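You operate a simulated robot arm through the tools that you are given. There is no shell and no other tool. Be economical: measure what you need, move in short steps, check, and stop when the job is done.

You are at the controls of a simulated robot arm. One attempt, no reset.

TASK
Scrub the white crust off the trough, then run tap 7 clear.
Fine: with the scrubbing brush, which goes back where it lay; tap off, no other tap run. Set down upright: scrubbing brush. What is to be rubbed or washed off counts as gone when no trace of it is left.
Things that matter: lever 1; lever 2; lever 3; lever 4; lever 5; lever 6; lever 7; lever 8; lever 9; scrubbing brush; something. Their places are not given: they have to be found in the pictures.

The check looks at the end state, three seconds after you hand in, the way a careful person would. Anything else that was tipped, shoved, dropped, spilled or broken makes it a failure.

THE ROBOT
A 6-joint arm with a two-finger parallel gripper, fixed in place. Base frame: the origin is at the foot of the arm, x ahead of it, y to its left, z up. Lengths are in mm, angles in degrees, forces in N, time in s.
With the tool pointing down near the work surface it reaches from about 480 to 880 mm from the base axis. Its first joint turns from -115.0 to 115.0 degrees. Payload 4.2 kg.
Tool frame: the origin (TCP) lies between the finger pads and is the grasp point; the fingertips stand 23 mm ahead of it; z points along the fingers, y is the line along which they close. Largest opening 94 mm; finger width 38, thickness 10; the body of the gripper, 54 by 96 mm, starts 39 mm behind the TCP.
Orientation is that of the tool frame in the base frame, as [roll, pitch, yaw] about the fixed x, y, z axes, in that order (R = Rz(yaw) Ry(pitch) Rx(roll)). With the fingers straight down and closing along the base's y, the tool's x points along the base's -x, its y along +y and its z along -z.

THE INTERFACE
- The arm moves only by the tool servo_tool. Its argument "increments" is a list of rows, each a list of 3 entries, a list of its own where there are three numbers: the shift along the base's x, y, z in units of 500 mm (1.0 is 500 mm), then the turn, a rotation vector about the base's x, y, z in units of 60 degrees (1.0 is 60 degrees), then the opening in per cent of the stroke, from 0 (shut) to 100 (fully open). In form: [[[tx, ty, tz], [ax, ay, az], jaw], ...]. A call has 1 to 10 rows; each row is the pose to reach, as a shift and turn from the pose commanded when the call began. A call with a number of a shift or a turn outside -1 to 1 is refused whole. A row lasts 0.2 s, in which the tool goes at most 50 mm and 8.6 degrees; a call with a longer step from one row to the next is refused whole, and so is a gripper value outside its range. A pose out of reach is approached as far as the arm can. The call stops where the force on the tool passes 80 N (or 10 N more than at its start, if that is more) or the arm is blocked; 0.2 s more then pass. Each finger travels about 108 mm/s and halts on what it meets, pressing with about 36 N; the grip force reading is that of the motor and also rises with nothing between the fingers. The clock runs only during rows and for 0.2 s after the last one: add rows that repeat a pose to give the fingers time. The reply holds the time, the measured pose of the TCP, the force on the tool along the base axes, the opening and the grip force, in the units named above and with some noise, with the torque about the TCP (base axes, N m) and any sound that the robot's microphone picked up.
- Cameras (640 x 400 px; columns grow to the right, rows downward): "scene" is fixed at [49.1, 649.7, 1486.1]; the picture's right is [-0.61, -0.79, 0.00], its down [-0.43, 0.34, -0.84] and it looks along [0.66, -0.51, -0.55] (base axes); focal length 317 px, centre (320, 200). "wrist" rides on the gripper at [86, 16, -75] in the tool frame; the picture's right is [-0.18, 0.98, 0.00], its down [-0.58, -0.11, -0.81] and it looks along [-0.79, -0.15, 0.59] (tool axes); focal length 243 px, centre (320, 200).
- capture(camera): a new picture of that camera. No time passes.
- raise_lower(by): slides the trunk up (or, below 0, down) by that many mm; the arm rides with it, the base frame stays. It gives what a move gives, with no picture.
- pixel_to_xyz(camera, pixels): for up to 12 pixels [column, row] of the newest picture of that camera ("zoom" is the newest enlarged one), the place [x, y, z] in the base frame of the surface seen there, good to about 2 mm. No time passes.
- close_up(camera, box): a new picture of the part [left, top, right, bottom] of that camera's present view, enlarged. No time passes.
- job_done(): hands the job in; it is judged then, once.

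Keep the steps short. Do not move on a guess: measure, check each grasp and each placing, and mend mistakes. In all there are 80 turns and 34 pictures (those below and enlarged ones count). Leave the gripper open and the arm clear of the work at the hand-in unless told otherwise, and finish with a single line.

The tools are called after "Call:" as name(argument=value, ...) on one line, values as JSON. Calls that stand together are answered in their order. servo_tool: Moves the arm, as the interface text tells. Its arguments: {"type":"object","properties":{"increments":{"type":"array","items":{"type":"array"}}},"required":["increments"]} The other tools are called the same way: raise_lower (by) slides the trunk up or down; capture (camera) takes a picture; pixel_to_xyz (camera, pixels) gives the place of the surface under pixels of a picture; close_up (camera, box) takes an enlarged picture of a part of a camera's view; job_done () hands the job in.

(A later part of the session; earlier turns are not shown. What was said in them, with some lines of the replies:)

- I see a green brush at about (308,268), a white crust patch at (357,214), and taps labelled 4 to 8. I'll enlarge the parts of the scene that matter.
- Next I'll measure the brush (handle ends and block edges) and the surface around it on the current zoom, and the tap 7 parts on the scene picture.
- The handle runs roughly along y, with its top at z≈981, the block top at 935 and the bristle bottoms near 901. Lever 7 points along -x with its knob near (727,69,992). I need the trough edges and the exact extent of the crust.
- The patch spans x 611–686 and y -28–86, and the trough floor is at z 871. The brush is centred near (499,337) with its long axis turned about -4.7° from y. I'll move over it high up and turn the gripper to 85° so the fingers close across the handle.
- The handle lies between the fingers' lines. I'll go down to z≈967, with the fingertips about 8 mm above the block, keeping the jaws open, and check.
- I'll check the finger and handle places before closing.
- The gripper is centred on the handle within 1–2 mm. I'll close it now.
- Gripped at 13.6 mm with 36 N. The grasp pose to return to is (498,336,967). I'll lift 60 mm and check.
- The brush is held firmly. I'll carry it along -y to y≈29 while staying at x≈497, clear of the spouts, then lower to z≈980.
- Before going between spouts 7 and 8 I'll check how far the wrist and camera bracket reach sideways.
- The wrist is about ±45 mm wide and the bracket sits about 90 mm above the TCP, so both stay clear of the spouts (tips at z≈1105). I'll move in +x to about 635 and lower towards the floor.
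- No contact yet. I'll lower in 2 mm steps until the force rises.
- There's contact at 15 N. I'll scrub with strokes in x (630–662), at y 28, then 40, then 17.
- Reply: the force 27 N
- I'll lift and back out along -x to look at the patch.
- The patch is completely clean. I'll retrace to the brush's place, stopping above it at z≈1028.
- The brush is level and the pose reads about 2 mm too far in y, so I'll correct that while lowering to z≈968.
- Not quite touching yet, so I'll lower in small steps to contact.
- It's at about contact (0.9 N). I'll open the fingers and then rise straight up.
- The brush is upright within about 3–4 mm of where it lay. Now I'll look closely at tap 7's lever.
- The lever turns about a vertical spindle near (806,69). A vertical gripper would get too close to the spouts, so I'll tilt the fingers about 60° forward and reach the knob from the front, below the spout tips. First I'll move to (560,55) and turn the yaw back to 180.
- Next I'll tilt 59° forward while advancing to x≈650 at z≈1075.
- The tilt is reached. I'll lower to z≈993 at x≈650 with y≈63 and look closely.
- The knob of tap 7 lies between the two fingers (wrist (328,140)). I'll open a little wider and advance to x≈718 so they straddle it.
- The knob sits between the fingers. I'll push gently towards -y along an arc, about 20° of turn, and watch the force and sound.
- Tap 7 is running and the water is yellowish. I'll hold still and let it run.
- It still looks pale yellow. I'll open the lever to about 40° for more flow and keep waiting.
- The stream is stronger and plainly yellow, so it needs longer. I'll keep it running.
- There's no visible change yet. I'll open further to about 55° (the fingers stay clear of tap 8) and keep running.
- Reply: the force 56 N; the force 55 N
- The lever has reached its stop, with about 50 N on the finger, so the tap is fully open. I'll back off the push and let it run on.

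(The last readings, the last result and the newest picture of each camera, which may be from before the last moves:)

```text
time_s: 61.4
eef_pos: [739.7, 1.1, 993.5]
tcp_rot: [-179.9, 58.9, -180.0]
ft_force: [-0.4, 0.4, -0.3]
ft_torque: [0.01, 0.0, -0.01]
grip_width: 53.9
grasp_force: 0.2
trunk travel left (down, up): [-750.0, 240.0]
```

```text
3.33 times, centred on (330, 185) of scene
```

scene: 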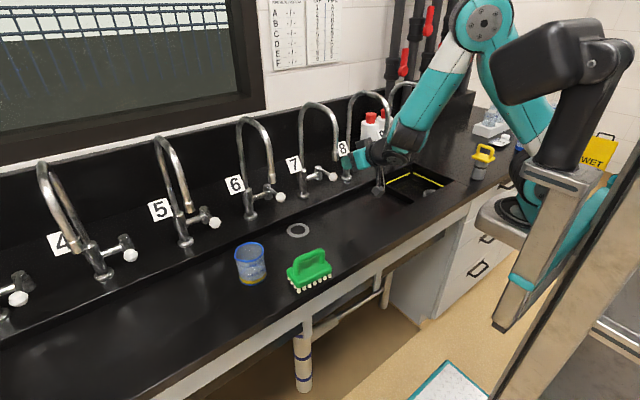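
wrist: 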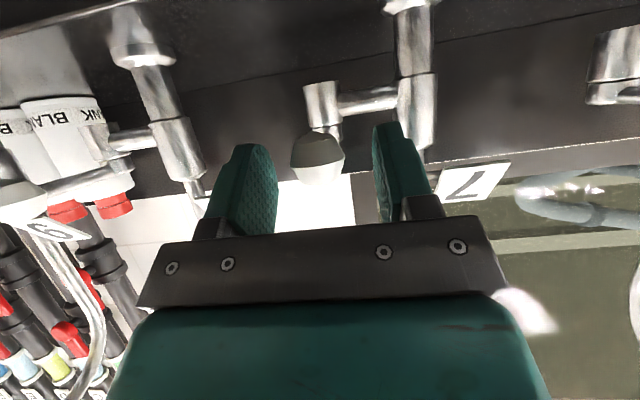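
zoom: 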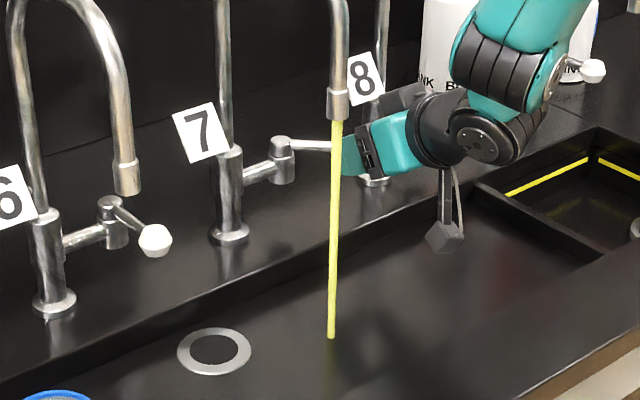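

It's perhaps slightly paler, but not clear. I'll let it run longer and compare the colour in a tight view.

Call:
servo_tool(increments=[[[0, 0, 0], [0, 0, 0], 57], [[0, 0, 0], [0, 0, 0], 57], [[0, 0, 0], [0, 0, 0], 57], [[0, 0, 0], [0, 0, 0], 57], [[0, 0, 0], [0, 0, 0], 57], [[0, 0, 0], [0, 0, 0], 57], [[0, 0, 0], [0, 0, 0], 57], [[0, 0, 0], [0, 0, 0], 57], [[0, 0, 0], [0, 0, 0], 57], [[0, 0, 0], [0, 0, 0], 57]])

Call:
servo_tool(increments=[[[0, 0, 0], [0, 0, 0], 57], [[0, 0, 0], [0, 0, 0], 57], [[0, 0, 0], [0, 0, 0], 57], [[0, 0, 0], [0, 0, 0], 57], [[0, 0, 0], [0, 0, 0], 57], [[0, 0, 0], [0, 0, 0], 57], [[0, 0, 0], [0, 0, 0], 57], [[0, 0, 0], [0, 0, 0], 57], [[0, 0, 0], [0, 0, 0], 57], [[0, 0, 0], [0, 0, 0], 57]])

Call:
servo_tool(increments=[[[0, 0, 0], [0, 0, 0], 57], [[0, 0, 0], [0, 0, 0], 57], [[0, 0, 0], [0, 0, 0], 57], [[0, 0, 0], [0, 0, 0], 57], [[0, 0, 0], [0, 0, 0], 57], [[0, 0, 0], [0, 0, 0], 57], [[0, 0, 0], [0, 0, 0], 57], [[0, 0, 0], [0, 0, 0], 57], [[0, 0, 0], [0, 0, 0], 57], [[0, 0, 0], [0, 0, 0], 57]])

Call:
close_up(camera="scene", box=[270, 125, 390, 245])

```text
time_s: 63.6
eef_pos: [740.6, 0.2, 993.4]
tcp_rot: [179.9, 58.8, 179.9]
ft_force: [-0.3, -0.2, 1.2]
ft_torque: [-0.03, 0.0, 0.0]
grip_width: 53.7
grasp_force: 0.1
trunk travel left (down, up): [-750.0, 240.0]
```

```text
time_s: 65.8
eef_pos: [739.8, 0.9, 993.2]
tcp_rot: [-179.8, 58.8, 180.0]
ft_force: [-1.0, 1.1, 0.4]
ft_torque: [-0.01, -0.01, 0.02]
grip_width: 53.7
grasp_force: 0.1
trunk travel left (down, up): [-750.0, 240.0]
```

```text
time_s: 68.0
eef_pos: [739.8, 0.2, 994.2]
tcp_rot: [-179.9, 58.8, -180.0]
ft_force: [0.0, -0.6, 0.6]
ft_torque: [-0.02, 0.02, -0.02]
grip_width: 53.6
grasp_force: 0.1
trunk travel left (down, up): [-750.0, 240.0]
```

```text
3.33 times, centred on (330, 185) of scene
```

zoom: 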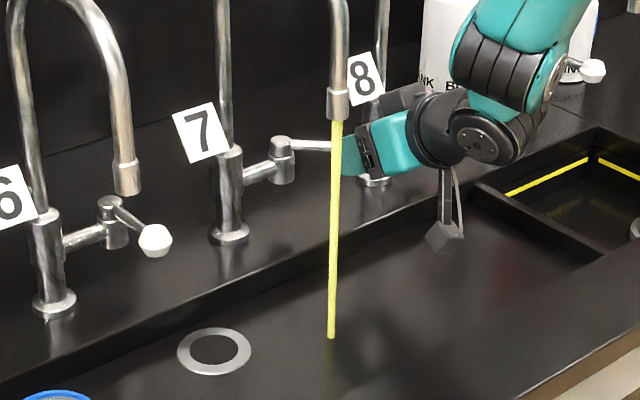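

It's still yellow. I'll keep the tap open considerably longer and then look at the stream up close.

Call:
servo_tool(increments=[[[0, 0, 0], [0, 0, 0], 57], [[0, 0, 0], [0, 0, 0], 57], [[0, 0, 0], [0, 0, 0], 57], [[0, 0, 0], [0, 0, 0], 57], [[0, 0, 0], [0, 0, 0], 57], [[0, 0, 0], [0, 0, 0], 57], [[0, 0, 0], [0, 0, 0], 57], [[0, 0, 0], [0, 0, 0], 57], [[0, 0, 0], [0, 0, 0], 57], [[0, 0, 0], [0, 0, 0], 57]])

Call:
servo_tool(increments=[[[0, 0, 0], [0, 0, 0], 57], [[0, 0, 0], [0, 0, 0], 57], [[0, 0, 0], [0, 0, 0], 57], [[0, 0, 0], [0, 0, 0], 57], [[0, 0, 0], [0, 0, 0], 57], [[0, 0, 0], [0, 0, 0], 57], [[0, 0, 0], [0, 0, 0], 57], [[0, 0, 0], [0, 0, 0], 57], [[0, 0, 0], [0, 0, 0], 57], [[0, 0, 0], [0, 0, 0], 57]])

Call:
servo_tool(increments=[[[0, 0, 0], [0, 0, 0], 57], [[0, 0, 0], [0, 0, 0], 57], [[0, 0, 0], [0, 0, 0], 57], [[0, 0, 0], [0, 0, 0], 57], [[0, 0, 0], [0, 0, 0], 57], [[0, 0, 0], [0, 0, 0], 57], [[0, 0, 0], [0, 0, 0], 57], [[0, 0, 0], [0, 0, 0], 57], [[0, 0, 0], [0, 0, 0], 57], [[0, 0, 0], [0, 0, 0], 57]])

Call:
servo_tool(increments=[[[0, 0, 0], [0, 0, 0], 57], [[0, 0, 0], [0, 0, 0], 57], [[0, 0, 0], [0, 0, 0], 57], [[0, 0, 0], [0, 0, 0], 57], [[0, 0, 0], [0, 0, 0], 57], [[0, 0, 0], [0, 0, 0], 57], [[0, 0, 0], [0, 0, 0], 57], [[0, 0, 0], [0, 0, 0], 57], [[0, 0, 0], [0, 0, 0], 57], [[0, 0, 0], [0, 0, 0], 57]])

Call:
servo_tool(increments=[[[0, 0, 0], [0, 0, 0], 57], [[0, 0, 0], [0, 0, 0], 57], [[0, 0, 0], [0, 0, 0], 57], [[0, 0, 0], [0, 0, 0], 57], [[0, 0, 0], [0, 0, 0], 57], [[0, 0, 0], [0, 0, 0], 57], [[0, 0, 0], [0, 0, 0], 57], [[0, 0, 0], [0, 0, 0], 57], [[0, 0, 0], [0, 0, 0], 57], [[0, 0, 0], [0, 0, 0], 57]])

Call:
servo_tool(increments=[[[0, 0, 0], [0, 0, 0], 57], [[0, 0, 0], [0, 0, 0], 57], [[0, 0, 0], [0, 0, 0], 57], [[0, 0, 0], [0, 0, 0], 57], [[0, 0, 0], [0, 0, 0], 57], [[0, 0, 0], [0, 0, 0], 57], [[0, 0, 0], [0, 0, 0], 57], [[0, 0, 0], [0, 0, 0], 57], [[0, 0, 0], [0, 0, 0], 57], [[0, 0, 0], [0, 0, 0], 57]])

Call:
close_up(camera="scene", box=[270, 125, 390, 245])

```text
time_s: 70.2
eef_pos: [740.2, 0.3, 993.1]
tcp_rot: [180.0, 58.9, 179.9]
ft_force: [0.4, -0.5, 0.1]
ft_torque: [-0.02, 0.01, -0.02]
grip_width: 53.5
grasp_force: 0.0
trunk travel left (down, up): [-750.0, 240.0]
```

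```text
time_s: 72.4
eef_pos: [739.7, 0.6, 993.3]
tcp_rot: [180.0, 58.8, -179.9]
ft_force: [0.6, 0.1, -0.1]
ft_torque: [0.0, 0.0, 0.05]
grip_width: 53.6
grasp_force: 0.2
trunk travel left (down, up): [-750.0, 240.0]
```

```text
time_s: 74.6
eef_pos: [740.1, 0.9, 993.8]
tcp_rot: [179.9, 58.7, 179.9]
ft_force: [0.7, -0.4, -0.1]
ft_torque: [0.0, -0.01, -0.03]
grip_width: 53.7
grasp_force: 0.1
trunk travel left (down, up): [-750.0, 240.0]
```

```text
time_s: 76.8
eef_pos: [740.4, 1.0, 992.3]
tcp_rot: [-180.0, 58.8, -179.9]
ft_force: [-0.8, -0.7, -0.6]
ft_torque: [0.01, 0.01, -0.01]
grip_width: 53.6
grasp_force: 0.0
trunk travel left (down, up): [-750.0, 240.0]
```

```text
time_s: 79.0
eef_pos: [739.2, -0.6, 993.9]
tcp_rot: [-179.9, 58.8, -180.0]
ft_force: [0.4, 0.1, 0.3]
ft_torque: [0.02, 0.0, 0.02]
grip_width: 53.2
grasp_force: 0.1
trunk travel left (down, up): [-750.0, 240.0]
```

```text
time_s: 81.2
eef_pos: [739.7, 0.4, 993.0]
tcp_rot: [-179.9, 58.8, 180.0]
ft_force: [0.1, 0.0, 0.0]
ft_torque: [0.02, -0.01, -0.02]
grip_width: 53.8
grasp_force: 0.1
trunk travel left (down, up): [-750.0, 240.0]
```

```text
3.33 times, centred on (330, 185) of scene
```

zoom: 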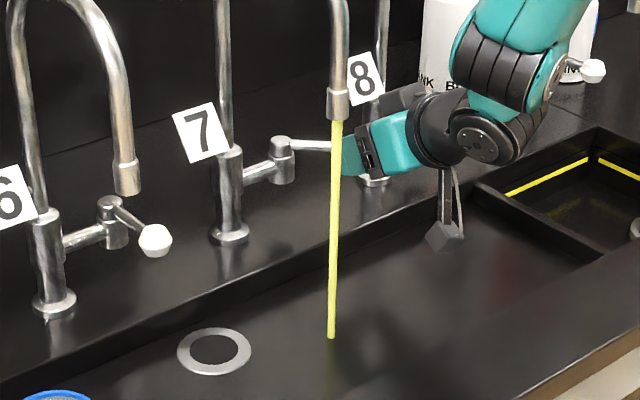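

It's fading only very slowly, so I'll give it a long further run.

Call:
servo_tool(increments=[[[0, 0, 0], [0, 0, 0], 57], [[0, 0, 0], [0, 0, 0], 57], [[0, 0, 0], [0, 0, 0], 57], [[0, 0, 0], [0, 0, 0], 57], [[0, 0, 0], [0, 0, 0], 57], [[0, 0, 0], [0, 0, 0], 57], [[0, 0, 0], [0, 0, 0], 57], [[0, 0, 0], [0, 0, 0], 57], [[0, 0, 0], [0, 0, 0], 57], [[0, 0, 0], [0, 0, 0], 57]])

Call:
servo_tool(increments=[[[0, 0, 0], [0, 0, 0], 57], [[0, 0, 0], [0, 0, 0], 57], [[0, 0, 0], [0, 0, 0], 57], [[0, 0, 0], [0, 0, 0], 57], [[0, 0, 0], [0, 0, 0], 57], [[0, 0, 0], [0, 0, 0], 57], [[0, 0, 0], [0, 0, 0], 57], [[0, 0, 0], [0, 0, 0], 57], [[0, 0, 0], [0, 0, 0], 57], [[0, 0, 0], [0, 0, 0], 57]])

Call:
servo_tool(increments=[[[0, 0, 0], [0, 0, 0], 57], [[0, 0, 0], [0, 0, 0], 57], [[0, 0, 0], [0, 0, 0], 57], [[0, 0, 0], [0, 0, 0], 57], [[0, 0, 0], [0, 0, 0], 57], [[0, 0, 0], [0, 0, 0], 57], [[0, 0, 0], [0, 0, 0], 57], [[0, 0, 0], [0, 0, 0], 57], [[0, 0, 0], [0, 0, 0], 57], [[0, 0, 0], [0, 0, 0], 57]])

Call:
servo_tool(increments=[[[0, 0, 0], [0, 0, 0], 57], [[0, 0, 0], [0, 0, 0], 57], [[0, 0, 0], [0, 0, 0], 57], [[0, 0, 0], [0, 0, 0], 57], [[0, 0, 0], [0, 0, 0], 57], [[0, 0, 0], [0, 0, 0], 57], [[0, 0, 0], [0, 0, 0], 57], [[0, 0, 0], [0, 0, 0], 57], [[0, 0, 0], [0, 0, 0], 57], [[0, 0, 0], [0, 0, 0], 57]])

Call:
servo_tool(increments=[[[0, 0, 0], [0, 0, 0], 57], [[0, 0, 0], [0, 0, 0], 57], [[0, 0, 0], [0, 0, 0], 57], [[0, 0, 0], [0, 0, 0], 57], [[0, 0, 0], [0, 0, 0], 57], [[0, 0, 0], [0, 0, 0], 57], [[0, 0, 0], [0, 0, 0], 57], [[0, 0, 0], [0, 0, 0], 57], [[0, 0, 0], [0, 0, 0], 57], [[0, 0, 0], [0, 0, 0], 57]])

Call:
servo_tool(increments=[[[0, 0, 0], [0, 0, 0], 57], [[0, 0, 0], [0, 0, 0], 57], [[0, 0, 0], [0, 0, 0], 57], [[0, 0, 0], [0, 0, 0], 57], [[0, 0, 0], [0, 0, 0], 57], [[0, 0, 0], [0, 0, 0], 57], [[0, 0, 0], [0, 0, 0], 57], [[0, 0, 0], [0, 0, 0], 57], [[0, 0, 0], [0, 0, 0], 57], [[0, 0, 0], [0, 0, 0], 57]])

Call:
servo_tool(increments=[[[0, 0, 0], [0, 0, 0], 57], [[0, 0, 0], [0, 0, 0], 57], [[0, 0, 0], [0, 0, 0], 57], [[0, 0, 0], [0, 0, 0], 57], [[0, 0, 0], [0, 0, 0], 57], [[0, 0, 0], [0, 0, 0], 57], [[0, 0, 0], [0, 0, 0], 57], [[0, 0, 0], [0, 0, 0], 57], [[0, 0, 0], [0, 0, 0], 57], [[0, 0, 0], [0, 0, 0], 57]])

Call:
servo_tool(increments=[[[0, 0, 0], [0, 0, 0], 57], [[0, 0, 0], [0, 0, 0], 57], [[0, 0, 0], [0, 0, 0], 57], [[0, 0, 0], [0, 0, 0], 57], [[0, 0, 0], [0, 0, 0], 57], [[0, 0, 0], [0, 0, 0], 57], [[0, 0, 0], [0, 0, 0], 57], [[0, 0, 0], [0, 0, 0], 57], [[0, 0, 0], [0, 0, 0], 57], [[0, 0, 0], [0, 0, 0], 57]])

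Call:
close_up(camera="scene", box=[270, 125, 390, 245])

```text
time_s: 83.4
eef_pos: [740.0, 1.1, 993.1]
tcp_rot: [180.0, 58.7, -180.0]
ft_force: [-0.7, 0.6, -0.7]
ft_torque: [0.0, 0.0, -0.02]
grip_width: 53.3
grasp_force: 0.0
trunk travel left (down, up): [-750.0, 240.0]
```

```text
time_s: 85.6
eef_pos: [740.4, 0.8, 995.0]
tcp_rot: [-180.0, 58.7, 180.0]
ft_force: [-0.1, 0.0, 0.1]
ft_torque: [0.0, -0.02, 0.01]
grip_width: 53.7
grasp_force: 0.1
trunk travel left (down, up): [-750.0, 240.0]
```

```text
time_s: 87.8
eef_pos: [739.1, 1.3, 994.6]
tcp_rot: [180.0, 58.8, -180.0]
ft_force: [-0.1, -0.1, 0.4]
ft_torque: [-0.04, 0.01, 0.01]
grip_width: 53.9
grasp_force: 0.1
trunk travel left (down, up): [-750.0, 240.0]
```

```text
time_s: 90.0
eef_pos: [739.9, 1.9, 993.4]
tcp_rot: [180.0, 58.8, 180.0]
ft_force: [0.1, 0.7, 0.0]
ft_torque: [0.02, 0.02, 0.03]
grip_width: 53.6
grasp_force: 0.1
trunk travel left (down, up): [-750.0, 240.0]
```

```text
time_s: 92.2
eef_pos: [740.0, 1.8, 993.3]
tcp_rot: [-179.9, 58.7, -180.0]
ft_force: [0.4, -0.1, -0.2]
ft_torque: [0.01, -0.02, 0.0]
grip_width: 53.3
grasp_force: 0.1
trunk travel left (down, up): [-750.0, 240.0]
```

```text
time_s: 94.4
eef_pos: [741.0, 2.3, 993.2]
tcp_rot: [-180.0, 58.8, -179.9]
ft_force: [0.2, -1.4, 0.0]
ft_torque: [0.0, 0.0, -0.01]
grip_width: 53.6
grasp_force: 0.1
trunk travel left (down, up): [-750.0, 240.0]
```

```text
time_s: 96.6
eef_pos: [740.6, 0.3, 992.9]
tcp_rot: [180.0, 58.9, 179.9]
ft_force: [-0.3, -0.7, -0.4]
ft_torque: [-0.02, 0.01, 0.01]
grip_width: 53.5
grasp_force: 0.0
trunk travel left (down, up): [-750.0, 240.0]
```

```text
time_s: 98.8
eef_pos: [740.3, 1.0, 992.7]
tcp_rot: [180.0, 58.8, 179.9]
ft_force: [1.4, -0.4, -1.4]
ft_torque: [0.01, -0.01, 0.01]
grip_width: 53.7
grasp_force: 0.1
trunk travel left (down, up): [-750.0, 240.0]
```

```text
3.33 times, centred on (330, 185) of scene
```

zoom: 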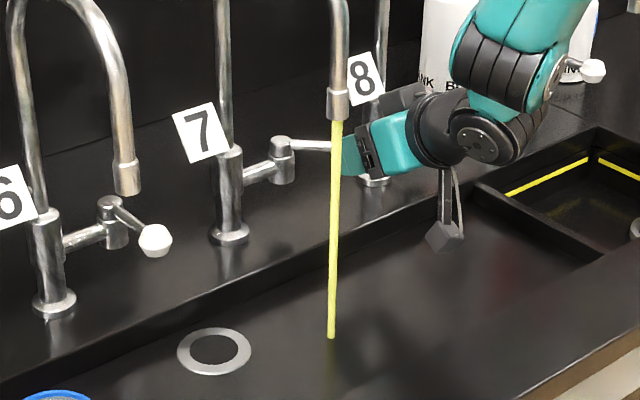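

60 s fully open changed nothing, while the stream was nearly colourless at the small opening. Full flow seems to keep stirring up the yellow, so I'll bring the lever back to about 15° and let it run gently.

Call:
servo_tool(increments=[[[0, 0.024, 0], [0, 0, 0], 57], [[0, 0.024, 0], [0, 0, 0], 42], [[0, 0.024, 0], [0, 0, 0], 42], [[-0.008, 0.0586, 0], [0, 0, 0], 42], [[-0.026, 0.0886, 0], [0, 0, 0], 42], [[-0.034, 0.108, 0], [0, 0, 0], 42], [[-0.034, 0.108, 0], [0, 0, 0], 42]])

Call:
close_up(camera="scene", box=[270, 125, 390, 245])

```text
time_s: 100.4
eef_pos: [722.5, 54.2, 993.7]
tcp_rot: [179.9, 58.8, 180.0]
ft_force: [-0.5, -0.1, -0.4]
ft_torque: [-0.02, -0.04, 0.04]
grip_width: 39.5
grasp_force: 0.1
trunk travel left (down, up): [-750.0, 240.0]
```

```text
3.33 times, centred on (330, 185) of scene
```

zoom: 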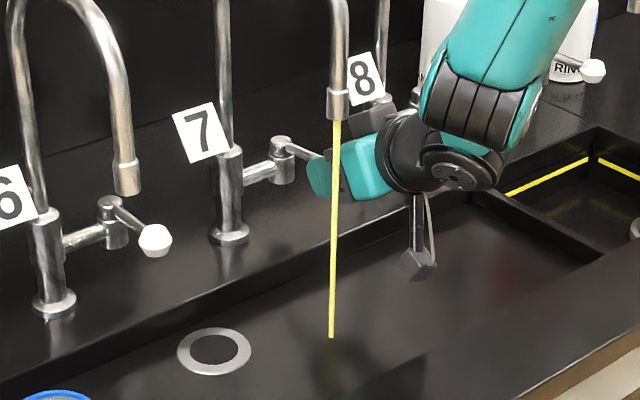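

At the same small opening the stream is now thin and yellow, which confirms that full flow stirred it up. I'll keep the gentle flow for a long time without moving.

Call:
servo_tool(increments=[[[0, 0, 0], [0, 0, 0], 42], [[0, 0, 0], [0, 0, 0], 42], [[0, 0, 0], [0, 0, 0], 42], [[0, 0, 0], [0, 0, 0], 42], [[0, 0, 0], [0, 0, 0], 42], [[0, 0, 0], [0, 0, 0], 42], [[0, 0, 0], [0, 0, 0], 42], [[0, 0, 0], [0, 0, 0], 42], [[0, 0, 0], [0, 0, 0], 42], [[0, 0, 0], [0, 0, 0], 42]])

Call:
servo_tool(increments=[[[0, 0, 0], [0, 0, 0], 42], [[0, 0, 0], [0, 0, 0], 42], [[0, 0, 0], [0, 0, 0], 42], [[0, 0, 0], [0, 0, 0], 42], [[0, 0, 0], [0, 0, 0], 42], [[0, 0, 0], [0, 0, 0], 42], [[0, 0, 0], [0, 0, 0], 42], [[0, 0, 0], [0, 0, 0], 42], [[0, 0, 0], [0, 0, 0], 42], [[0, 0, 0], [0, 0, 0], 42]])

Call:
servo_tool(increments=[[[0, 0, 0], [0, 0, 0], 42], [[0, 0, 0], [0, 0, 0], 42], [[0, 0, 0], [0, 0, 0], 42], [[0, 0, 0], [0, 0, 0], 42], [[0, 0, 0], [0, 0, 0], 42], [[0, 0, 0], [0, 0, 0], 42], [[0, 0, 0], [0, 0, 0], 42], [[0, 0, 0], [0, 0, 0], 42], [[0, 0, 0], [0, 0, 0], 42], [[0, 0, 0], [0, 0, 0], 42]])

Call:
servo_tool(increments=[[[0, 0, 0], [0, 0, 0], 42], [[0, 0, 0], [0, 0, 0], 42], [[0, 0, 0], [0, 0, 0], 42], [[0, 0, 0], [0, 0, 0], 42], [[0, 0, 0], [0, 0, 0], 42], [[0, 0, 0], [0, 0, 0], 42], [[0, 0, 0], [0, 0, 0], 42], [[0, 0, 0], [0, 0, 0], 42], [[0, 0, 0], [0, 0, 0], 42], [[0, 0, 0], [0, 0, 0], 42]])

Call:
servo_tool(increments=[[[0, 0, 0], [0, 0, 0], 42], [[0, 0, 0], [0, 0, 0], 42], [[0, 0, 0], [0, 0, 0], 42], [[0, 0, 0], [0, 0, 0], 42], [[0, 0, 0], [0, 0, 0], 42], [[0, 0, 0], [0, 0, 0], 42], [[0, 0, 0], [0, 0, 0], 42], [[0, 0, 0], [0, 0, 0], 42], [[0, 0, 0], [0, 0, 0], 42], [[0, 0, 0], [0, 0, 0], 42]])

Call:
servo_tool(increments=[[[0, 0, 0], [0, 0, 0], 42], [[0, 0, 0], [0, 0, 0], 42], [[0, 0, 0], [0, 0, 0], 42], [[0, 0, 0], [0, 0, 0], 42], [[0, 0, 0], [0, 0, 0], 42], [[0, 0, 0], [0, 0, 0], 42], [[0, 0, 0], [0, 0, 0], 42], [[0, 0, 0], [0, 0, 0], 42], [[0, 0, 0], [0, 0, 0], 42], [[0, 0, 0], [0, 0, 0], 42]])

Call:
servo_tool(increments=[[[0, 0, 0], [0, 0, 0], 42], [[0, 0, 0], [0, 0, 0], 42], [[0, 0, 0], [0, 0, 0], 42], [[0, 0, 0], [0, 0, 0], 42], [[0, 0, 0], [0, 0, 0], 42], [[0, 0, 0], [0, 0, 0], 42], [[0, 0, 0], [0, 0, 0], 42], [[0, 0, 0], [0, 0, 0], 42], [[0, 0, 0], [0, 0, 0], 42], [[0, 0, 0], [0, 0, 0], 42]])

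Call:
servo_tool(increments=[[[0, 0, 0], [0, 0, 0], 42], [[0, 0, 0], [0, 0, 0], 42], [[0, 0, 0], [0, 0, 0], 42], [[0, 0, 0], [0, 0, 0], 42], [[0, 0, 0], [0, 0, 0], 42], [[0, 0, 0], [0, 0, 0], 42], [[0, 0, 0], [0, 0, 0], 42], [[0, 0, 0], [0, 0, 0], 42], [[0, 0, 0], [0, 0, 0], 42], [[0, 0, 0], [0, 0, 0], 42]])

Call:
servo_tool(increments=[[[0, 0, 0], [0, 0, 0], 42], [[0, 0, 0], [0, 0, 0], 42], [[0, 0, 0], [0, 0, 0], 42], [[0, 0, 0], [0, 0, 0], 42], [[0, 0, 0], [0, 0, 0], 42], [[0, 0, 0], [0, 0, 0], 42], [[0, 0, 0], [0, 0, 0], 42], [[0, 0, 0], [0, 0, 0], 42], [[0, 0, 0], [0, 0, 0], 42], [[0, 0, 0], [0, 0, 0], 42]])

Call:
servo_tool(increments=[[[0, 0, 0], [0, 0, 0], 42], [[0, 0, 0], [0, 0, 0], 42], [[0, 0, 0], [0, 0, 0], 42], [[0, 0, 0], [0, 0, 0], 42], [[0, 0, 0], [0, 0, 0], 42], [[0, 0, 0], [0, 0, 0], 42], [[0, 0, 0], [0, 0, 0], 42], [[0, 0, 0], [0, 0, 0], 42], [[0, 0, 0], [0, 0, 0], 42], [[0, 0, 0], [0, 0, 0], 42]])

Call:
servo_tool(increments=[[[0, 0, 0], [0, 0, 0], 42], [[0, 0, 0], [0, 0, 0], 42], [[0, 0, 0], [0, 0, 0], 42], [[0, 0, 0], [0, 0, 0], 42], [[0, 0, 0], [0, 0, 0], 42], [[0, 0, 0], [0, 0, 0], 42], [[0, 0, 0], [0, 0, 0], 42], [[0, 0, 0], [0, 0, 0], 42], [[0, 0, 0], [0, 0, 0], 42], [[0, 0, 0], [0, 0, 0], 42]])

Call:
servo_tool(increments=[[[0, 0, 0], [0, 0, 0], 42], [[0, 0, 0], [0, 0, 0], 42], [[0, 0, 0], [0, 0, 0], 42], [[0, 0, 0], [0, 0, 0], 42], [[0, 0, 0], [0, 0, 0], 42], [[0, 0, 0], [0, 0, 0], 42], [[0, 0, 0], [0, 0, 0], 42], [[0, 0, 0], [0, 0, 0], 42], [[0, 0, 0], [0, 0, 0], 42], [[0, 0, 0], [0, 0, 0], 42]])

Call:
close_up(camera="scene", box=[270, 125, 390, 245])

```text
time_s: 102.6
eef_pos: [722.7, 53.3, 993.0]
tcp_rot: [180.0, 58.8, 180.0]
ft_force: [0.2, 0.0, 0.2]
ft_torque: [0.03, 0.0, -0.04]
grip_width: 39.7
grasp_force: 0.1
trunk travel left (down, up): [-750.0, 240.0]
```

```text
time_s: 104.8
eef_pos: [721.4, 55.7, 994.1]
tcp_rot: [179.9, 58.8, -180.0]
ft_force: [-0.2, -0.3, 0.4]
ft_torque: [-0.02, 0.02, -0.01]
grip_width: 39.5
grasp_force: 0.0
trunk travel left (down, up): [-750.0, 240.0]
```

```text
time_s: 107.0
eef_pos: [722.2, 55.0, 994.6]
tcp_rot: [180.0, 58.9, 180.0]
ft_force: [0.2, 0.2, -0.7]
ft_torque: [0.03, 0.0, 0.01]
grip_width: 39.6
grasp_force: 0.0
trunk travel left (down, up): [-750.0, 240.0]
```

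```text
time_s: 109.2
eef_pos: [721.3, 55.2, 993.8]
tcp_rot: [180.0, 58.8, 180.0]
ft_force: [-1.0, -0.1, -0.2]
ft_torque: [-0.01, -0.04, 0.0]
grip_width: 39.6
grasp_force: 0.1
trunk travel left (down, up): [-750.0, 240.0]
```

```text
time_s: 111.4
eef_pos: [722.6, 52.6, 993.6]
tcp_rot: [-180.0, 58.9, -180.0]
ft_force: [0.0, 0.3, 0.4]
ft_torque: [-0.01, 0.02, -0.01]
grip_width: 39.6
grasp_force: 0.0
trunk travel left (down, up): [-750.0, 240.0]
```

```text
time_s: 113.6
eef_pos: [722.5, 54.2, 993.5]
tcp_rot: [179.9, 58.9, -180.0]
ft_force: [-0.3, -0.4, 0.4]
ft_torque: [0.02, -0.06, 0.02]
grip_width: 39.7
grasp_force: 0.1
trunk travel left (down, up): [-750.0, 240.0]
```

```text
time_s: 115.8
eef_pos: [723.6, 54.2, 992.9]
tcp_rot: [-180.0, 58.8, -179.9]
ft_force: [0.6, 0.2, -0.8]
ft_torque: [0.0, 0.0, 0.02]
grip_width: 39.5
grasp_force: 0.1
trunk travel left (down, up): [-750.0, 240.0]
```

```text
time_s: 118.0
eef_pos: [722.7, 54.0, 993.5]
tcp_rot: [180.0, 58.8, 180.0]
ft_force: [-0.1, -0.3, 0.4]
ft_torque: [0.0, -0.03, -0.01]
grip_width: 39.4
grasp_force: 0.1
trunk travel left (down, up): [-750.0, 240.0]
```

```text
time_s: 120.2
eef_pos: [722.4, 54.2, 993.8]
tcp_rot: [-180.0, 58.8, 180.0]
ft_force: [-1.7, 0.0, -0.3]
ft_torque: [-0.02, -0.01, 0.01]
grip_width: 39.4
grasp_force: 0.0
trunk travel left (down, up): [-750.0, 240.0]
```

```text
time_s: 122.4
eef_pos: [722.7, 54.0, 993.1]
tcp_rot: [-179.9, 58.8, -179.9]
ft_force: [0.8, -0.7, -0.5]
ft_torque: [0.03, 0.01, -0.02]
grip_width: 39.3
grasp_force: 0.1
trunk travel left (down, up): [-750.0, 240.0]
```

```text
time_s: 124.6
eef_pos: [723.1, 53.3, 993.4]
tcp_rot: [-180.0, 58.8, 179.9]
ft_force: [0.2, -1.0, -0.8]
ft_torque: [0.0, -0.01, 0.0]
grip_width: 39.5
grasp_force: 0.1
trunk travel left (down, up): [-750.0, 240.0]
```

```text
time_s: 126.8
eef_pos: [722.2, 53.8, 993.9]
tcp_rot: [-180.0, 58.7, 179.9]
ft_force: [0.3, 0.8, 0.0]
ft_torque: [-0.02, -0.01, 0.0]
grip_width: 39.4
grasp_force: 0.1
trunk travel left (down, up): [-750.0, 240.0]
```

```text
3.33 times, centred on (330, 185) of scene
```

zoom: 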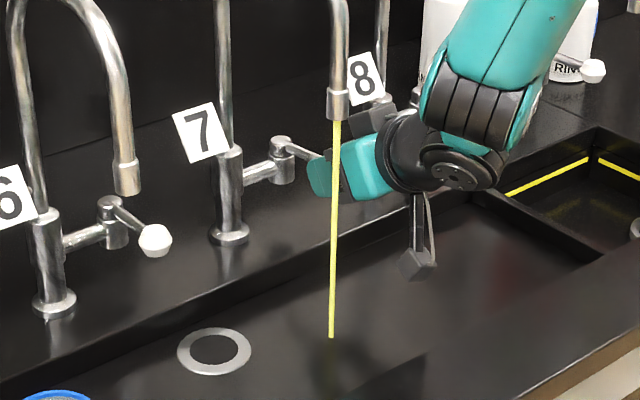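

There was no change in 26 s of gentle flow. The first water looked clean before the yellow arrived, so there may simply be a lot of stained water to flush. I'll open fully again, just short of the stop, and flush for a long time before using the last picture.

Call:
servo_tool(increments=[[[0, -0.036, 0], [0, 0, 0], 42], [[0.012, -0.062, 0], [0, 0, 0], 42], [[0.035, -0.095, 0], [0, 0, 0], 42], [[0.035, -0.095, 0], [0, 0, 0], 42], [[0.035, -0.095, 0], [0, 0, 0], 42], [[0.035, -0.095, 0], [0, 0, 0], 42], [[0.035, -0.095, 0], [0, 0, 0], 42], [[0.035, -0.095, 0], [0, 0, 0], 42], [[0.035, -0.095, 0], [0, 0, 0], 42], [[0.035, -0.095, 0], [0, 0, 0], 42]])

Call:
servo_tool(increments=[[[0, 0, 0], [0, 0, 0], 42], [[0, 0, 0], [0, 0, 0], 42], [[0, 0, 0], [0, 0, 0], 42], [[0, 0, 0], [0, 0, 0], 42], [[0, 0, 0], [0, 0, 0], 42], [[0, 0, 0], [0, 0, 0], 42], [[0, 0, 0], [0, 0, 0], 42], [[0, 0, 0], [0, 0, 0], 42], [[0, 0, 0], [0, 0, 0], 42], [[0, 0, 0], [0, 0, 0], 42]])

Call:
servo_tool(increments=[[[0, 0, 0], [0, 0, 0], 42], [[0, 0, 0], [0, 0, 0], 42], [[0, 0, 0], [0, 0, 0], 42], [[0, 0, 0], [0, 0, 0], 42], [[0, 0, 0], [0, 0, 0], 42], [[0, 0, 0], [0, 0, 0], 42], [[0, 0, 0], [0, 0, 0], 42], [[0, 0, 0], [0, 0, 0], 42], [[0, 0, 0], [0, 0, 0], 42], [[0, 0, 0], [0, 0, 0], 42]])

Call:
servo_tool(increments=[[[0, 0, 0], [0, 0, 0], 42], [[0, 0, 0], [0, 0, 0], 42], [[0, 0, 0], [0, 0, 0], 42], [[0, 0, 0], [0, 0, 0], 42], [[0, 0, 0], [0, 0, 0], 42], [[0, 0, 0], [0, 0, 0], 42], [[0, 0, 0], [0, 0, 0], 42], [[0, 0, 0], [0, 0, 0], 42], [[0, 0, 0], [0, 0, 0], 42], [[0, 0, 0], [0, 0, 0], 42]])

Call:
servo_tool(increments=[[[0, 0, 0], [0, 0, 0], 42], [[0, 0, 0], [0, 0, 0], 42], [[0, 0, 0], [0, 0, 0], 42], [[0, 0, 0], [0, 0, 0], 42], [[0, 0, 0], [0, 0, 0], 42], [[0, 0, 0], [0, 0, 0], 42], [[0, 0, 0], [0, 0, 0], 42], [[0, 0, 0], [0, 0, 0], 42], [[0, 0, 0], [0, 0, 0], 42], [[0, 0, 0], [0, 0, 0], 42]])

Call:
servo_tool(increments=[[[0, 0, 0], [0, 0, 0], 42], [[0, 0, 0], [0, 0, 0], 42], [[0, 0, 0], [0, 0, 0], 42], [[0, 0, 0], [0, 0, 0], 42], [[0, 0, 0], [0, 0, 0], 42], [[0, 0, 0], [0, 0, 0], 42], [[0, 0, 0], [0, 0, 0], 42], [[0, 0, 0], [0, 0, 0], 42], [[0, 0, 0], [0, 0, 0], 42], [[0, 0, 0], [0, 0, 0], 42]])

Call:
servo_tool(increments=[[[0, 0, 0], [0, 0, 0], 42], [[0, 0, 0], [0, 0, 0], 42], [[0, 0, 0], [0, 0, 0], 42], [[0, 0, 0], [0, 0, 0], 42], [[0, 0, 0], [0, 0, 0], 42], [[0, 0, 0], [0, 0, 0], 42], [[0, 0, 0], [0, 0, 0], 42], [[0, 0, 0], [0, 0, 0], 42], [[0, 0, 0], [0, 0, 0], 42], [[0, 0, 0], [0, 0, 0], 42]])

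Call:
servo_tool(increments=[[[0, 0, 0], [0, 0, 0], 42], [[0, 0, 0], [0, 0, 0], 42], [[0, 0, 0], [0, 0, 0], 42], [[0, 0, 0], [0, 0, 0], 42], [[0, 0, 0], [0, 0, 0], 42], [[0, 0, 0], [0, 0, 0], 42], [[0, 0, 0], [0, 0, 0], 42], [[0, 0, 0], [0, 0, 0], 42], [[0, 0, 0], [0, 0, 0], 42], [[0, 0, 0], [0, 0, 0], 42]])

Call:
servo_tool(increments=[[[0, 0, 0], [0, 0, 0], 42], [[0, 0, 0], [0, 0, 0], 42], [[0, 0, 0], [0, 0, 0], 42], [[0, 0, 0], [0, 0, 0], 42], [[0, 0, 0], [0, 0, 0], 42], [[0, 0, 0], [0, 0, 0], 42], [[0, 0, 0], [0, 0, 0], 42], [[0, 0, 0], [0, 0, 0], 42], [[0, 0, 0], [0, 0, 0], 42], [[0, 0, 0], [0, 0, 0], 42]])

Call:
servo_tool(increments=[[[0, 0, 0], [0, 0, 0], 42], [[0, 0, 0], [0, 0, 0], 42], [[0, 0, 0], [0, 0, 0], 42], [[0, 0, 0], [0, 0, 0], 42], [[0, 0, 0], [0, 0, 0], 42], [[0, 0, 0], [0, 0, 0], 42], [[0, 0, 0], [0, 0, 0], 42], [[0, 0, 0], [0, 0, 0], 42], [[0, 0, 0], [0, 0, 0], 42], [[0, 0, 0], [0, 0, 0], 42]])

Call:
servo_tool(increments=[[[0, 0, 0], [0, 0, 0], 42], [[0, 0, 0], [0, 0, 0], 42], [[0, 0, 0], [0, 0, 0], 42], [[0, 0, 0], [0, 0, 0], 42], [[0, 0, 0], [0, 0, 0], 42], [[0, 0, 0], [0, 0, 0], 42], [[0, 0, 0], [0, 0, 0], 42], [[0, 0, 0], [0, 0, 0], 42], [[0, 0, 0], [0, 0, 0], 42], [[0, 0, 0], [0, 0, 0], 42]])

Call:
servo_tool(increments=[[[0, 0, 0], [0, 0, 0], 42], [[0, 0, 0], [0, 0, 0], 42], [[0, 0, 0], [0, 0, 0], 42], [[0, 0, 0], [0, 0, 0], 42], [[0, 0, 0], [0, 0, 0], 42], [[0, 0, 0], [0, 0, 0], 42], [[0, 0, 0], [0, 0, 0], 42], [[0, 0, 0], [0, 0, 0], 42], [[0, 0, 0], [0, 0, 0], 42], [[0, 0, 0], [0, 0, 0], 42]])

```text
time_s: 129.0
eef_pos: [740.9, 6.6, 993.2]
tcp_rot: [-180.0, 58.8, -180.0]
ft_force: [0.6, -0.3, -0.5]
ft_torque: [-0.04, 0.02, -0.02]
grip_width: 39.7
grasp_force: 0.0
trunk travel left (down, up): [-750.0, 240.0]
```

```text
time_s: 131.2
eef_pos: [739.8, 8.0, 993.4]
tcp_rot: [-180.0, 58.8, 180.0]
ft_force: [0.3, 0.4, 0.2]
ft_torque: [0.0, 0.01, 0.01]
grip_width: 39.3
grasp_force: 0.1
trunk travel left (down, up): [-750.0, 240.0]
```

```text
time_s: 133.4
eef_pos: [739.7, 7.2, 994.0]
tcp_rot: [-179.8, 58.8, -179.9]
ft_force: [0.0, 0.2, -0.1]
ft_torque: [-0.01, 0.03, -0.03]
grip_width: 39.6
grasp_force: 0.0
trunk travel left (down, up): [-750.0, 240.0]
```

```text
time_s: 135.6
eef_pos: [739.8, 6.6, 992.4]
tcp_rot: [179.9, 58.8, -179.9]
ft_force: [-0.6, 0.0, 0.1]
ft_torque: [0.01, 0.01, 0.03]
grip_width: 39.7
grasp_force: 0.0
trunk travel left (down, up): [-750.0, 240.0]
```

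```text
time_s: 137.8
eef_pos: [740.8, 6.6, 994.2]
tcp_rot: [180.0, 58.7, 179.9]
ft_force: [0.3, -0.5, 1.2]
ft_torque: [0.0, -0.01, 0.03]
grip_width: 39.8
grasp_force: 0.1
trunk travel left (down, up): [-750.0, 240.0]
```

```text
time_s: 140.0
eef_pos: [739.7, 7.2, 993.7]
tcp_rot: [-180.0, 58.9, -180.0]
ft_force: [-0.9, 0.3, 0.2]
ft_torque: [-0.01, 0.01, 0.03]
grip_width: 39.5
grasp_force: 0.1
trunk travel left (down, up): [-750.0, 240.0]
```

```text
time_s: 142.2
eef_pos: [739.2, 7.8, 992.7]
tcp_rot: [180.0, 58.8, 180.0]
ft_force: [-0.5, 0.0, 0.4]
ft_torque: [-0.01, 0.02, 0.01]
grip_width: 39.4
grasp_force: 0.1
trunk travel left (down, up): [-750.0, 240.0]
```

```text
time_s: 144.4
eef_pos: [739.8, 7.2, 993.5]
tcp_rot: [180.0, 58.8, 180.0]
ft_force: [0.4, -0.6, 0.2]
ft_torque: [0.01, 0.01, 0.01]
grip_width: 39.6
grasp_force: 0.1
trunk travel left (down, up): [-750.0, 240.0]
```

```text
time_s: 146.6
eef_pos: [740.0, 8.5, 993.7]
tcp_rot: [-180.0, 58.8, -180.0]
ft_force: [0.5, -0.8, 0.0]
ft_torque: [0.03, 0.01, 0.02]
grip_width: 39.7
grasp_force: 0.1
trunk travel left (down, up): [-750.0, 240.0]
```

```text
time_s: 148.8
eef_pos: [738.9, 8.0, 992.7]
tcp_rot: [-179.9, 58.8, 180.0]
ft_force: [-0.3, 0.1, 0.1]
ft_torque: [-0.02, 0.02, -0.02]
grip_width: 39.7
grasp_force: 0.0
trunk travel left (down, up): [-750.0, 240.0]
```

```text
time_s: 151.0
eef_pos: [739.7, 8.1, 993.1]
tcp_rot: [180.0, 58.9, -180.0]
ft_force: [0.2, 0.7, 0.1]
ft_torque: [0.01, -0.01, 0.0]
grip_width: 39.6
grasp_force: 0.0
trunk travel left (down, up): [-750.0, 240.0]
```

```text
time_s: 153.2
eef_pos: [740.2, 7.3, 993.7]
tcp_rot: [180.0, 58.8, 180.0]
ft_force: [0.4, -0.3, 0.0]
ft_torque: [0.02, -0.01, 0.0]
grip_width: 39.3
grasp_force: 0.0
trunk travel left (down, up): [-750.0, 240.0]
```

Before spending the last picture, I'll test whether pixel_to_xyz reads the present scene, since the arm has moved since that picture. That could tell me whether the stream is there without a picture.

Call:
pixel_to_xyz(camera="zoom", pixels=[[365, 180], [335, 220], [333, 300], [315, 180], [420, 265], [440, 238], [350, 300]])

```text
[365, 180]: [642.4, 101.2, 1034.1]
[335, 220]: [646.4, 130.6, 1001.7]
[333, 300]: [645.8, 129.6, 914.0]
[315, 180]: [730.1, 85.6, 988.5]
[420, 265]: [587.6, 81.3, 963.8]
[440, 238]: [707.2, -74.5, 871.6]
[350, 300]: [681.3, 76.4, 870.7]
```

The reading is stored with the picture, so it won't help. I'll keep flushing at full flow for another long stretch, then take the last picture.

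Call:
servo_tool(increments=[[[0, 0, 0], [0, 0, 0], 42], [[0, 0, 0], [0, 0, 0], 42], [[0, 0, 0], [0, 0, 0], 42], [[0, 0, 0], [0, 0, 0], 42], [[0, 0, 0], [0, 0, 0], 42], [[0, 0, 0], [0, 0, 0], 42], [[0, 0, 0], [0, 0, 0], 42], [[0, 0, 0], [0, 0, 0], 42], [[0, 0, 0], [0, 0, 0], 42], [[0, 0, 0], [0, 0, 0], 42]])

Call:
servo_tool(increments=[[[0, 0, 0], [0, 0, 0], 42], [[0, 0, 0], [0, 0, 0], 42], [[0, 0, 0], [0, 0, 0], 42], [[0, 0, 0], [0, 0, 0], 42], [[0, 0, 0], [0, 0, 0], 42], [[0, 0, 0], [0, 0, 0], 42], [[0, 0, 0], [0, 0, 0], 42], [[0, 0, 0], [0, 0, 0], 42], [[0, 0, 0], [0, 0, 0], 42], [[0, 0, 0], [0, 0, 0], 42]])

Call:
servo_tool(increments=[[[0, 0, 0], [0, 0, 0], 42], [[0, 0, 0], [0, 0, 0], 42], [[0, 0, 0], [0, 0, 0], 42], [[0, 0, 0], [0, 0, 0], 42], [[0, 0, 0], [0, 0, 0], 42], [[0, 0, 0], [0, 0, 0], 42], [[0, 0, 0], [0, 0, 0], 42], [[0, 0, 0], [0, 0, 0], 42], [[0, 0, 0], [0, 0, 0], 42], [[0, 0, 0], [0, 0, 0], 42]])

Call:
servo_tool(increments=[[[0, 0, 0], [0, 0, 0], 42], [[0, 0, 0], [0, 0, 0], 42], [[0, 0, 0], [0, 0, 0], 42], [[0, 0, 0], [0, 0, 0], 42], [[0, 0, 0], [0, 0, 0], 42], [[0, 0, 0], [0, 0, 0], 42], [[0, 0, 0], [0, 0, 0], 42], [[0, 0, 0], [0, 0, 0], 42], [[0, 0, 0], [0, 0, 0], 42], [[0, 0, 0], [0, 0, 0], 42]])

Call:
servo_tool(increments=[[[0, 0, 0], [0, 0, 0], 42], [[0, 0, 0], [0, 0, 0], 42], [[0, 0, 0], [0, 0, 0], 42], [[0, 0, 0], [0, 0, 0], 42], [[0, 0, 0], [0, 0, 0], 42], [[0, 0, 0], [0, 0, 0], 42], [[0, 0, 0], [0, 0, 0], 42], [[0, 0, 0], [0, 0, 0], 42], [[0, 0, 0], [0, 0, 0], 42], [[0, 0, 0], [0, 0, 0], 42]])

Call:
servo_tool(increments=[[[0, 0, 0], [0, 0, 0], 42], [[0, 0, 0], [0, 0, 0], 42], [[0, 0, 0], [0, 0, 0], 42], [[0, 0, 0], [0, 0, 0], 42], [[0, 0, 0], [0, 0, 0], 42], [[0, 0, 0], [0, 0, 0], 42], [[0, 0, 0], [0, 0, 0], 42], [[0, 0, 0], [0, 0, 0], 42], [[0, 0, 0], [0, 0, 0], 42], [[0, 0, 0], [0, 0, 0], 42]])

Call:
servo_tool(increments=[[[0, 0, 0], [0, 0, 0], 42], [[0, 0, 0], [0, 0, 0], 42], [[0, 0, 0], [0, 0, 0], 42], [[0, 0, 0], [0, 0, 0], 42], [[0, 0, 0], [0, 0, 0], 42], [[0, 0, 0], [0, 0, 0], 42], [[0, 0, 0], [0, 0, 0], 42], [[0, 0, 0], [0, 0, 0], 42], [[0, 0, 0], [0, 0, 0], 42], [[0, 0, 0], [0, 0, 0], 42]])

Call:
servo_tool(increments=[[[0, 0, 0], [0, 0, 0], 42], [[0, 0, 0], [0, 0, 0], 42], [[0, 0, 0], [0, 0, 0], 42], [[0, 0, 0], [0, 0, 0], 42], [[0, 0, 0], [0, 0, 0], 42], [[0, 0, 0], [0, 0, 0], 42], [[0, 0, 0], [0, 0, 0], 42], [[0, 0, 0], [0, 0, 0], 42], [[0, 0, 0], [0, 0, 0], 42], [[0, 0, 0], [0, 0, 0], 42]])

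Call:
servo_tool(increments=[[[0, 0, 0], [0, 0, 0], 42], [[0, 0, 0], [0, 0, 0], 42], [[0, 0, 0], [0, 0, 0], 42], [[0, 0, 0], [0, 0, 0], 42], [[0, 0, 0], [0, 0, 0], 42], [[0, 0, 0], [0, 0, 0], 42], [[0, 0, 0], [0, 0, 0], 42], [[0, 0, 0], [0, 0, 0], 42], [[0, 0, 0], [0, 0, 0], 42], [[0, 0, 0], [0, 0, 0], 42]])

Call:
servo_tool(increments=[[[0, 0, 0], [0, 0, 0], 42], [[0, 0, 0], [0, 0, 0], 42], [[0, 0, 0], [0, 0, 0], 42], [[0, 0, 0], [0, 0, 0], 42], [[0, 0, 0], [0, 0, 0], 42], [[0, 0, 0], [0, 0, 0], 42], [[0, 0, 0], [0, 0, 0], 42], [[0, 0, 0], [0, 0, 0], 42], [[0, 0, 0], [0, 0, 0], 42], [[0, 0, 0], [0, 0, 0], 42]])

```text
time_s: 155.4
eef_pos: [740.7, 7.8, 993.2]
tcp_rot: [-179.9, 58.8, -180.0]
ft_force: [-0.7, -0.1, -1.1]
ft_torque: [0.02, 0.02, 0.01]
grip_width: 39.7
grasp_force: 0.1
trunk travel left (down, up): [-750.0, 240.0]
```

```text
time_s: 157.6
eef_pos: [740.3, 7.7, 992.4]
tcp_rot: [179.9, 58.8, -179.8]
ft_force: [0.6, -0.2, 0.7]
ft_torque: [-0.01, 0.02, -0.04]
grip_width: 39.7
grasp_force: 0.0
trunk travel left (down, up): [-750.0, 240.0]
```

```text
time_s: 159.8
eef_pos: [740.0, 6.7, 992.5]
tcp_rot: [-180.0, 58.8, 179.9]
ft_force: [-0.5, 0.4, -0.2]
ft_torque: [0.05, 0.03, 0.04]
grip_width: 39.4
grasp_force: 0.0
trunk travel left (down, up): [-750.0, 240.0]
```

```text
time_s: 162.0
eef_pos: [740.0, 8.1, 992.9]
tcp_rot: [180.0, 58.8, -180.0]
ft_force: [-0.2, 0.5, 0.7]
ft_torque: [0.0, 0.01, 0.0]
grip_width: 39.5
grasp_force: 0.1
trunk travel left (down, up): [-750.0, 240.0]
```

```text
time_s: 164.2
eef_pos: [740.1, 7.5, 992.3]
tcp_rot: [180.0, 58.8, 180.0]
ft_force: [0.8, 0.6, -0.4]
ft_torque: [-0.01, -0.02, 0.02]
grip_width: 39.5
grasp_force: 0.1
trunk travel left (down, up): [-750.0, 240.0]
```

```text
time_s: 166.4
eef_pos: [741.4, 6.2, 993.2]
tcp_rot: [-179.9, 58.8, -180.0]
ft_force: [-0.1, 0.4, -0.8]
ft_torque: [0.0, 0.0, 0.0]
grip_width: 39.8
grasp_force: 0.0
trunk travel left (down, up): [-750.0, 240.0]
```

```text
time_s: 168.6
eef_pos: [739.4, 7.0, 992.6]
tcp_rot: [-180.0, 58.8, 180.0]
ft_force: [-0.3, -1.2, -0.1]
ft_torque: [0.03, -0.02, 0.02]
grip_width: 39.6
grasp_force: 0.1
trunk travel left (down, up): [-750.0, 240.0]
```

```text
time_s: 170.8
eef_pos: [740.2, 6.9, 993.8]
tcp_rot: [180.0, 58.7, 179.9]
ft_force: [0.6, -0.2, 0.6]
ft_torque: [-0.02, 0.02, 0.0]
grip_width: 39.7
grasp_force: 0.1
trunk travel left (down, up): [-750.0, 240.0]
```

```text
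time_s: 173.0
eef_pos: [739.6, 8.1, 993.0]
tcp_rot: [179.9, 58.8, -180.0]
ft_force: [0.6, 0.1, -0.4]
ft_torque: [-0.03, -0.02, -0.03]
grip_width: 39.4
grasp_force: 0.0
trunk travel left (down, up): [-750.0, 240.0]
```

```text
time_s: 175.2
eef_pos: [741.3, 8.0, 993.5]
tcp_rot: [180.0, 58.7, -180.0]
ft_force: [1.4, -1.1, -0.2]
ft_torque: [0.0, 0.01, 0.02]
grip_width: 39.5
grasp_force: 0.0
trunk travel left (down, up): [-750.0, 240.0]
```

I've flushed for about 145 s in all and will keep the last picture to confirm the tap is off. I'll centre on the knob, narrow the jaws and swing the lever back to about 3° from its start.

Call:
servo_tool(increments=[[[0, 0.017, 0], [0, 0, 0], 42], [[0, 0.017, 0], [0, 0, 0], 28], [[0, 0.017, 0], [0, 0, 0], 28], [[-0.01, 0.04, 0], [0, 0, 0], 28], [[-0.025, 0.06, 0], [0, 0, 0], 28], [[-0.034, 0.08, 0], [0, 0, 0], 28], [[-0.038, 0.099, 0], [0, 0, 0], 28], [[-0.04, 0.1186, 0], [0, 0, 0], 28], [[-0.04, 0.1186, 0], [0, 0, 0], 28]])

```text
time_s: 177.2
eef_pos: [719.7, 62.0, 993.4]
tcp_rot: [-179.5, 58.6, -179.9]
ft_force: [11.4, -30.4, -13.5]
ft_torque: [-0.11, -0.15, -0.63]
grip_width: 29.0
grasp_force: 44.9
trunk travel left (down, up): [-750.0, 240.0]
```

The lever has met its stop at 30 N. The knob centre is then at y≈62, which matches its original place once the knob's radius is allowed for. I'll ease off, open the jaws and back straight out along -x.

Call:
servo_tool(increments=[[[0, -0.01, 0], [0, 0, 0], 28], [[0, -0.01, 0], [0, 0, 0], 57], [[0, -0.01, 0], [0, 0, 0], 57], [[0, -0.01, 0], [0, 0, 0], 57], [[-0.05, -0.01, 0], [0, 0, 0], 57], [[-0.1, -0.01, 0], [0, 0, 0], 57], [[-0.14, -0.01, 0], [0, 0, 0], 57], [[-0.14, -0.01, 0.08], [0, 0, 0], 57], [[-0.14, -0.02, 0.16], [0, 0, 0], 57], [[-0.14, -0.02, 0.16], [0, 0, 0], 57]])

```text
time_s: 179.4
eef_pos: [649.9, 56.5, 1074.1]
tcp_rot: [-179.8, 58.7, -179.9]
ft_force: [0.0, 0.7, 0.8]
ft_torque: [0.05, 0.01, 0.03]
grip_width: 53.7
grasp_force: 0.0
trunk travel left (down, up): [-750.0, 240.0]
```

Now I'll untilt while backing to x≈560, the reverse of how I came in, then withdraw and rise.

Call:
servo_tool(increments=[[[-0.0257, 0, 0], [0, 0.14, 0], 57], [[-0.0514, 0, 0], [0, 0.28, 0], 57], [[-0.0771, 0, 0], [0, 0.42, 0], 70], [[-0.1029, 0, 0], [0, 0.56, 0], 80], [[-0.1286, 0, 0], [0, 0.7, 0], 100], [[-0.1543, 0, 0], [0, 0.84, 0], 100], [[-0.18, 0, 0], [0, 0.98, 0], 100], [[-0.24, 0, 0.05], [0, 0.98, 0], 100], [[-0.29, 0, 0.14], [0, 0.98, 0], 100], [[-0.29, 0, 0.14], [0, 0.98, 0], 100]])

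Call:
servo_tool(increments=[[[0, -0.08, 0.08], [0, 0, 0], 100], [[0, -0.16, 0.14], [0, 0, 0], 100], [[0, -0.24, 0.18], [0, 0, 0], 100], [[0, -0.24, 0.18], [0, 0, 0], 100]])

Call:
close_up(camera="scene", box=[220, 110, 400, 300])

```text
refused: row 9 steps farther than a row can; nothing moved
```

```text
refused: row 1 steps farther than a row can; nothing moved
```

```text
2.11 times, centred on (310, 205) of scene
```

zoom: 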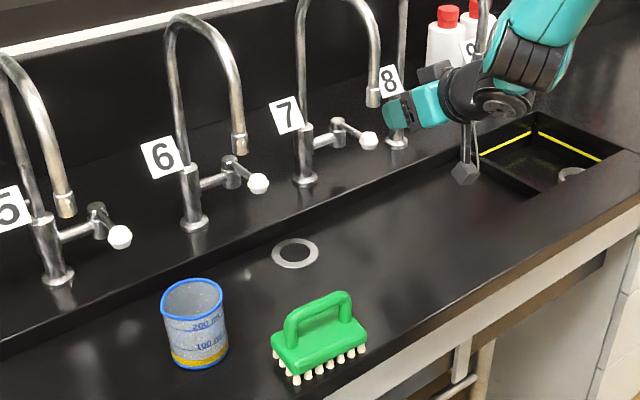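

The picture shows no stream, lever 7 back in its place, the brush upright and the trough clean. The retreat was refused because its steps were too long, so I'll repeat it in shorter ones.

Call:
pixel_to_xyz(camera="zoom", pixels=[[369, 140], [258, 183], [373, 130]])

Call:
servo_tool(increments=[[[-0.0257, 0, 0], [0, 0.14, 0], 57], [[-0.0514, 0, 0], [0, 0.28, 0], 57], [[-0.0771, 0, 0], [0, 0.42, 0], 70], [[-0.1029, 0, 0], [0, 0.56, 0], 80], [[-0.1286, 0, 0], [0, 0.7, 0], 100], [[-0.1543, 0, 0], [0, 0.84, 0], 100], [[-0.18, 0, 0], [0, 0.98, 0], 100], [[-0.24, 0, 0.05], [0, 0.98, 0], 100], [[-0.29, 0, 0.12], [0, 0.98, 0], 100], [[-0.29, 0, 0.12], [0, 0.98, 0], 100]])

Call:
servo_tool(increments=[[[0, -0.03, 0.08], [0, 0, 0], 100], [[0, -0.06, 0.16], [0, 0, 0], 100], [[0, -0.09, 0.2], [0, 0, 0], 100], [[0, -0.09, 0.2], [0, 0, 0], 100]])

```text
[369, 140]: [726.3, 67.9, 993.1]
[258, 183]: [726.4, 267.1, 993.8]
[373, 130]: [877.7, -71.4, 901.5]
```

```text
time_s: 181.6
eef_pos: [505.2, 56.1, 1133.6]
tcp_rot: [180.0, -0.1, 180.0]
ft_force: [0.7, 0.8, -0.2]
ft_torque: [-0.03, 0.02, 0.01]
grip_width: 93.7
grasp_force: 0.2
trunk travel left (down, up): [-750.0, 240.0]
```

```text
time_s: 182.6
eef_pos: [504.9, 11.9, 1233.9]
tcp_rot: [-180.0, 0.0, -179.9]
ft_force: [0.1, 0.7, 0.5]
ft_torque: [-0.01, -0.02, 0.0]
grip_width: 93.9
grasp_force: 0.0
trunk travel left (down, up): [-750.0, 240.0]
```

Knob 7 is at (726,68,993), lined up with the closed lever of tap 6, so the tap is off. The arm is back where it started with the gripper open. I'll hand in.

Call:
job_done()

```text
The job is handed in.
```

The crust is scrubbed off, the brush is back upright within about 4 mm of where it lay, and tap 7 is off with no other tap run; it ran about 145 s but was still yellow when last seen about 50 s before shut-off, so I can't confirm it ran clear.
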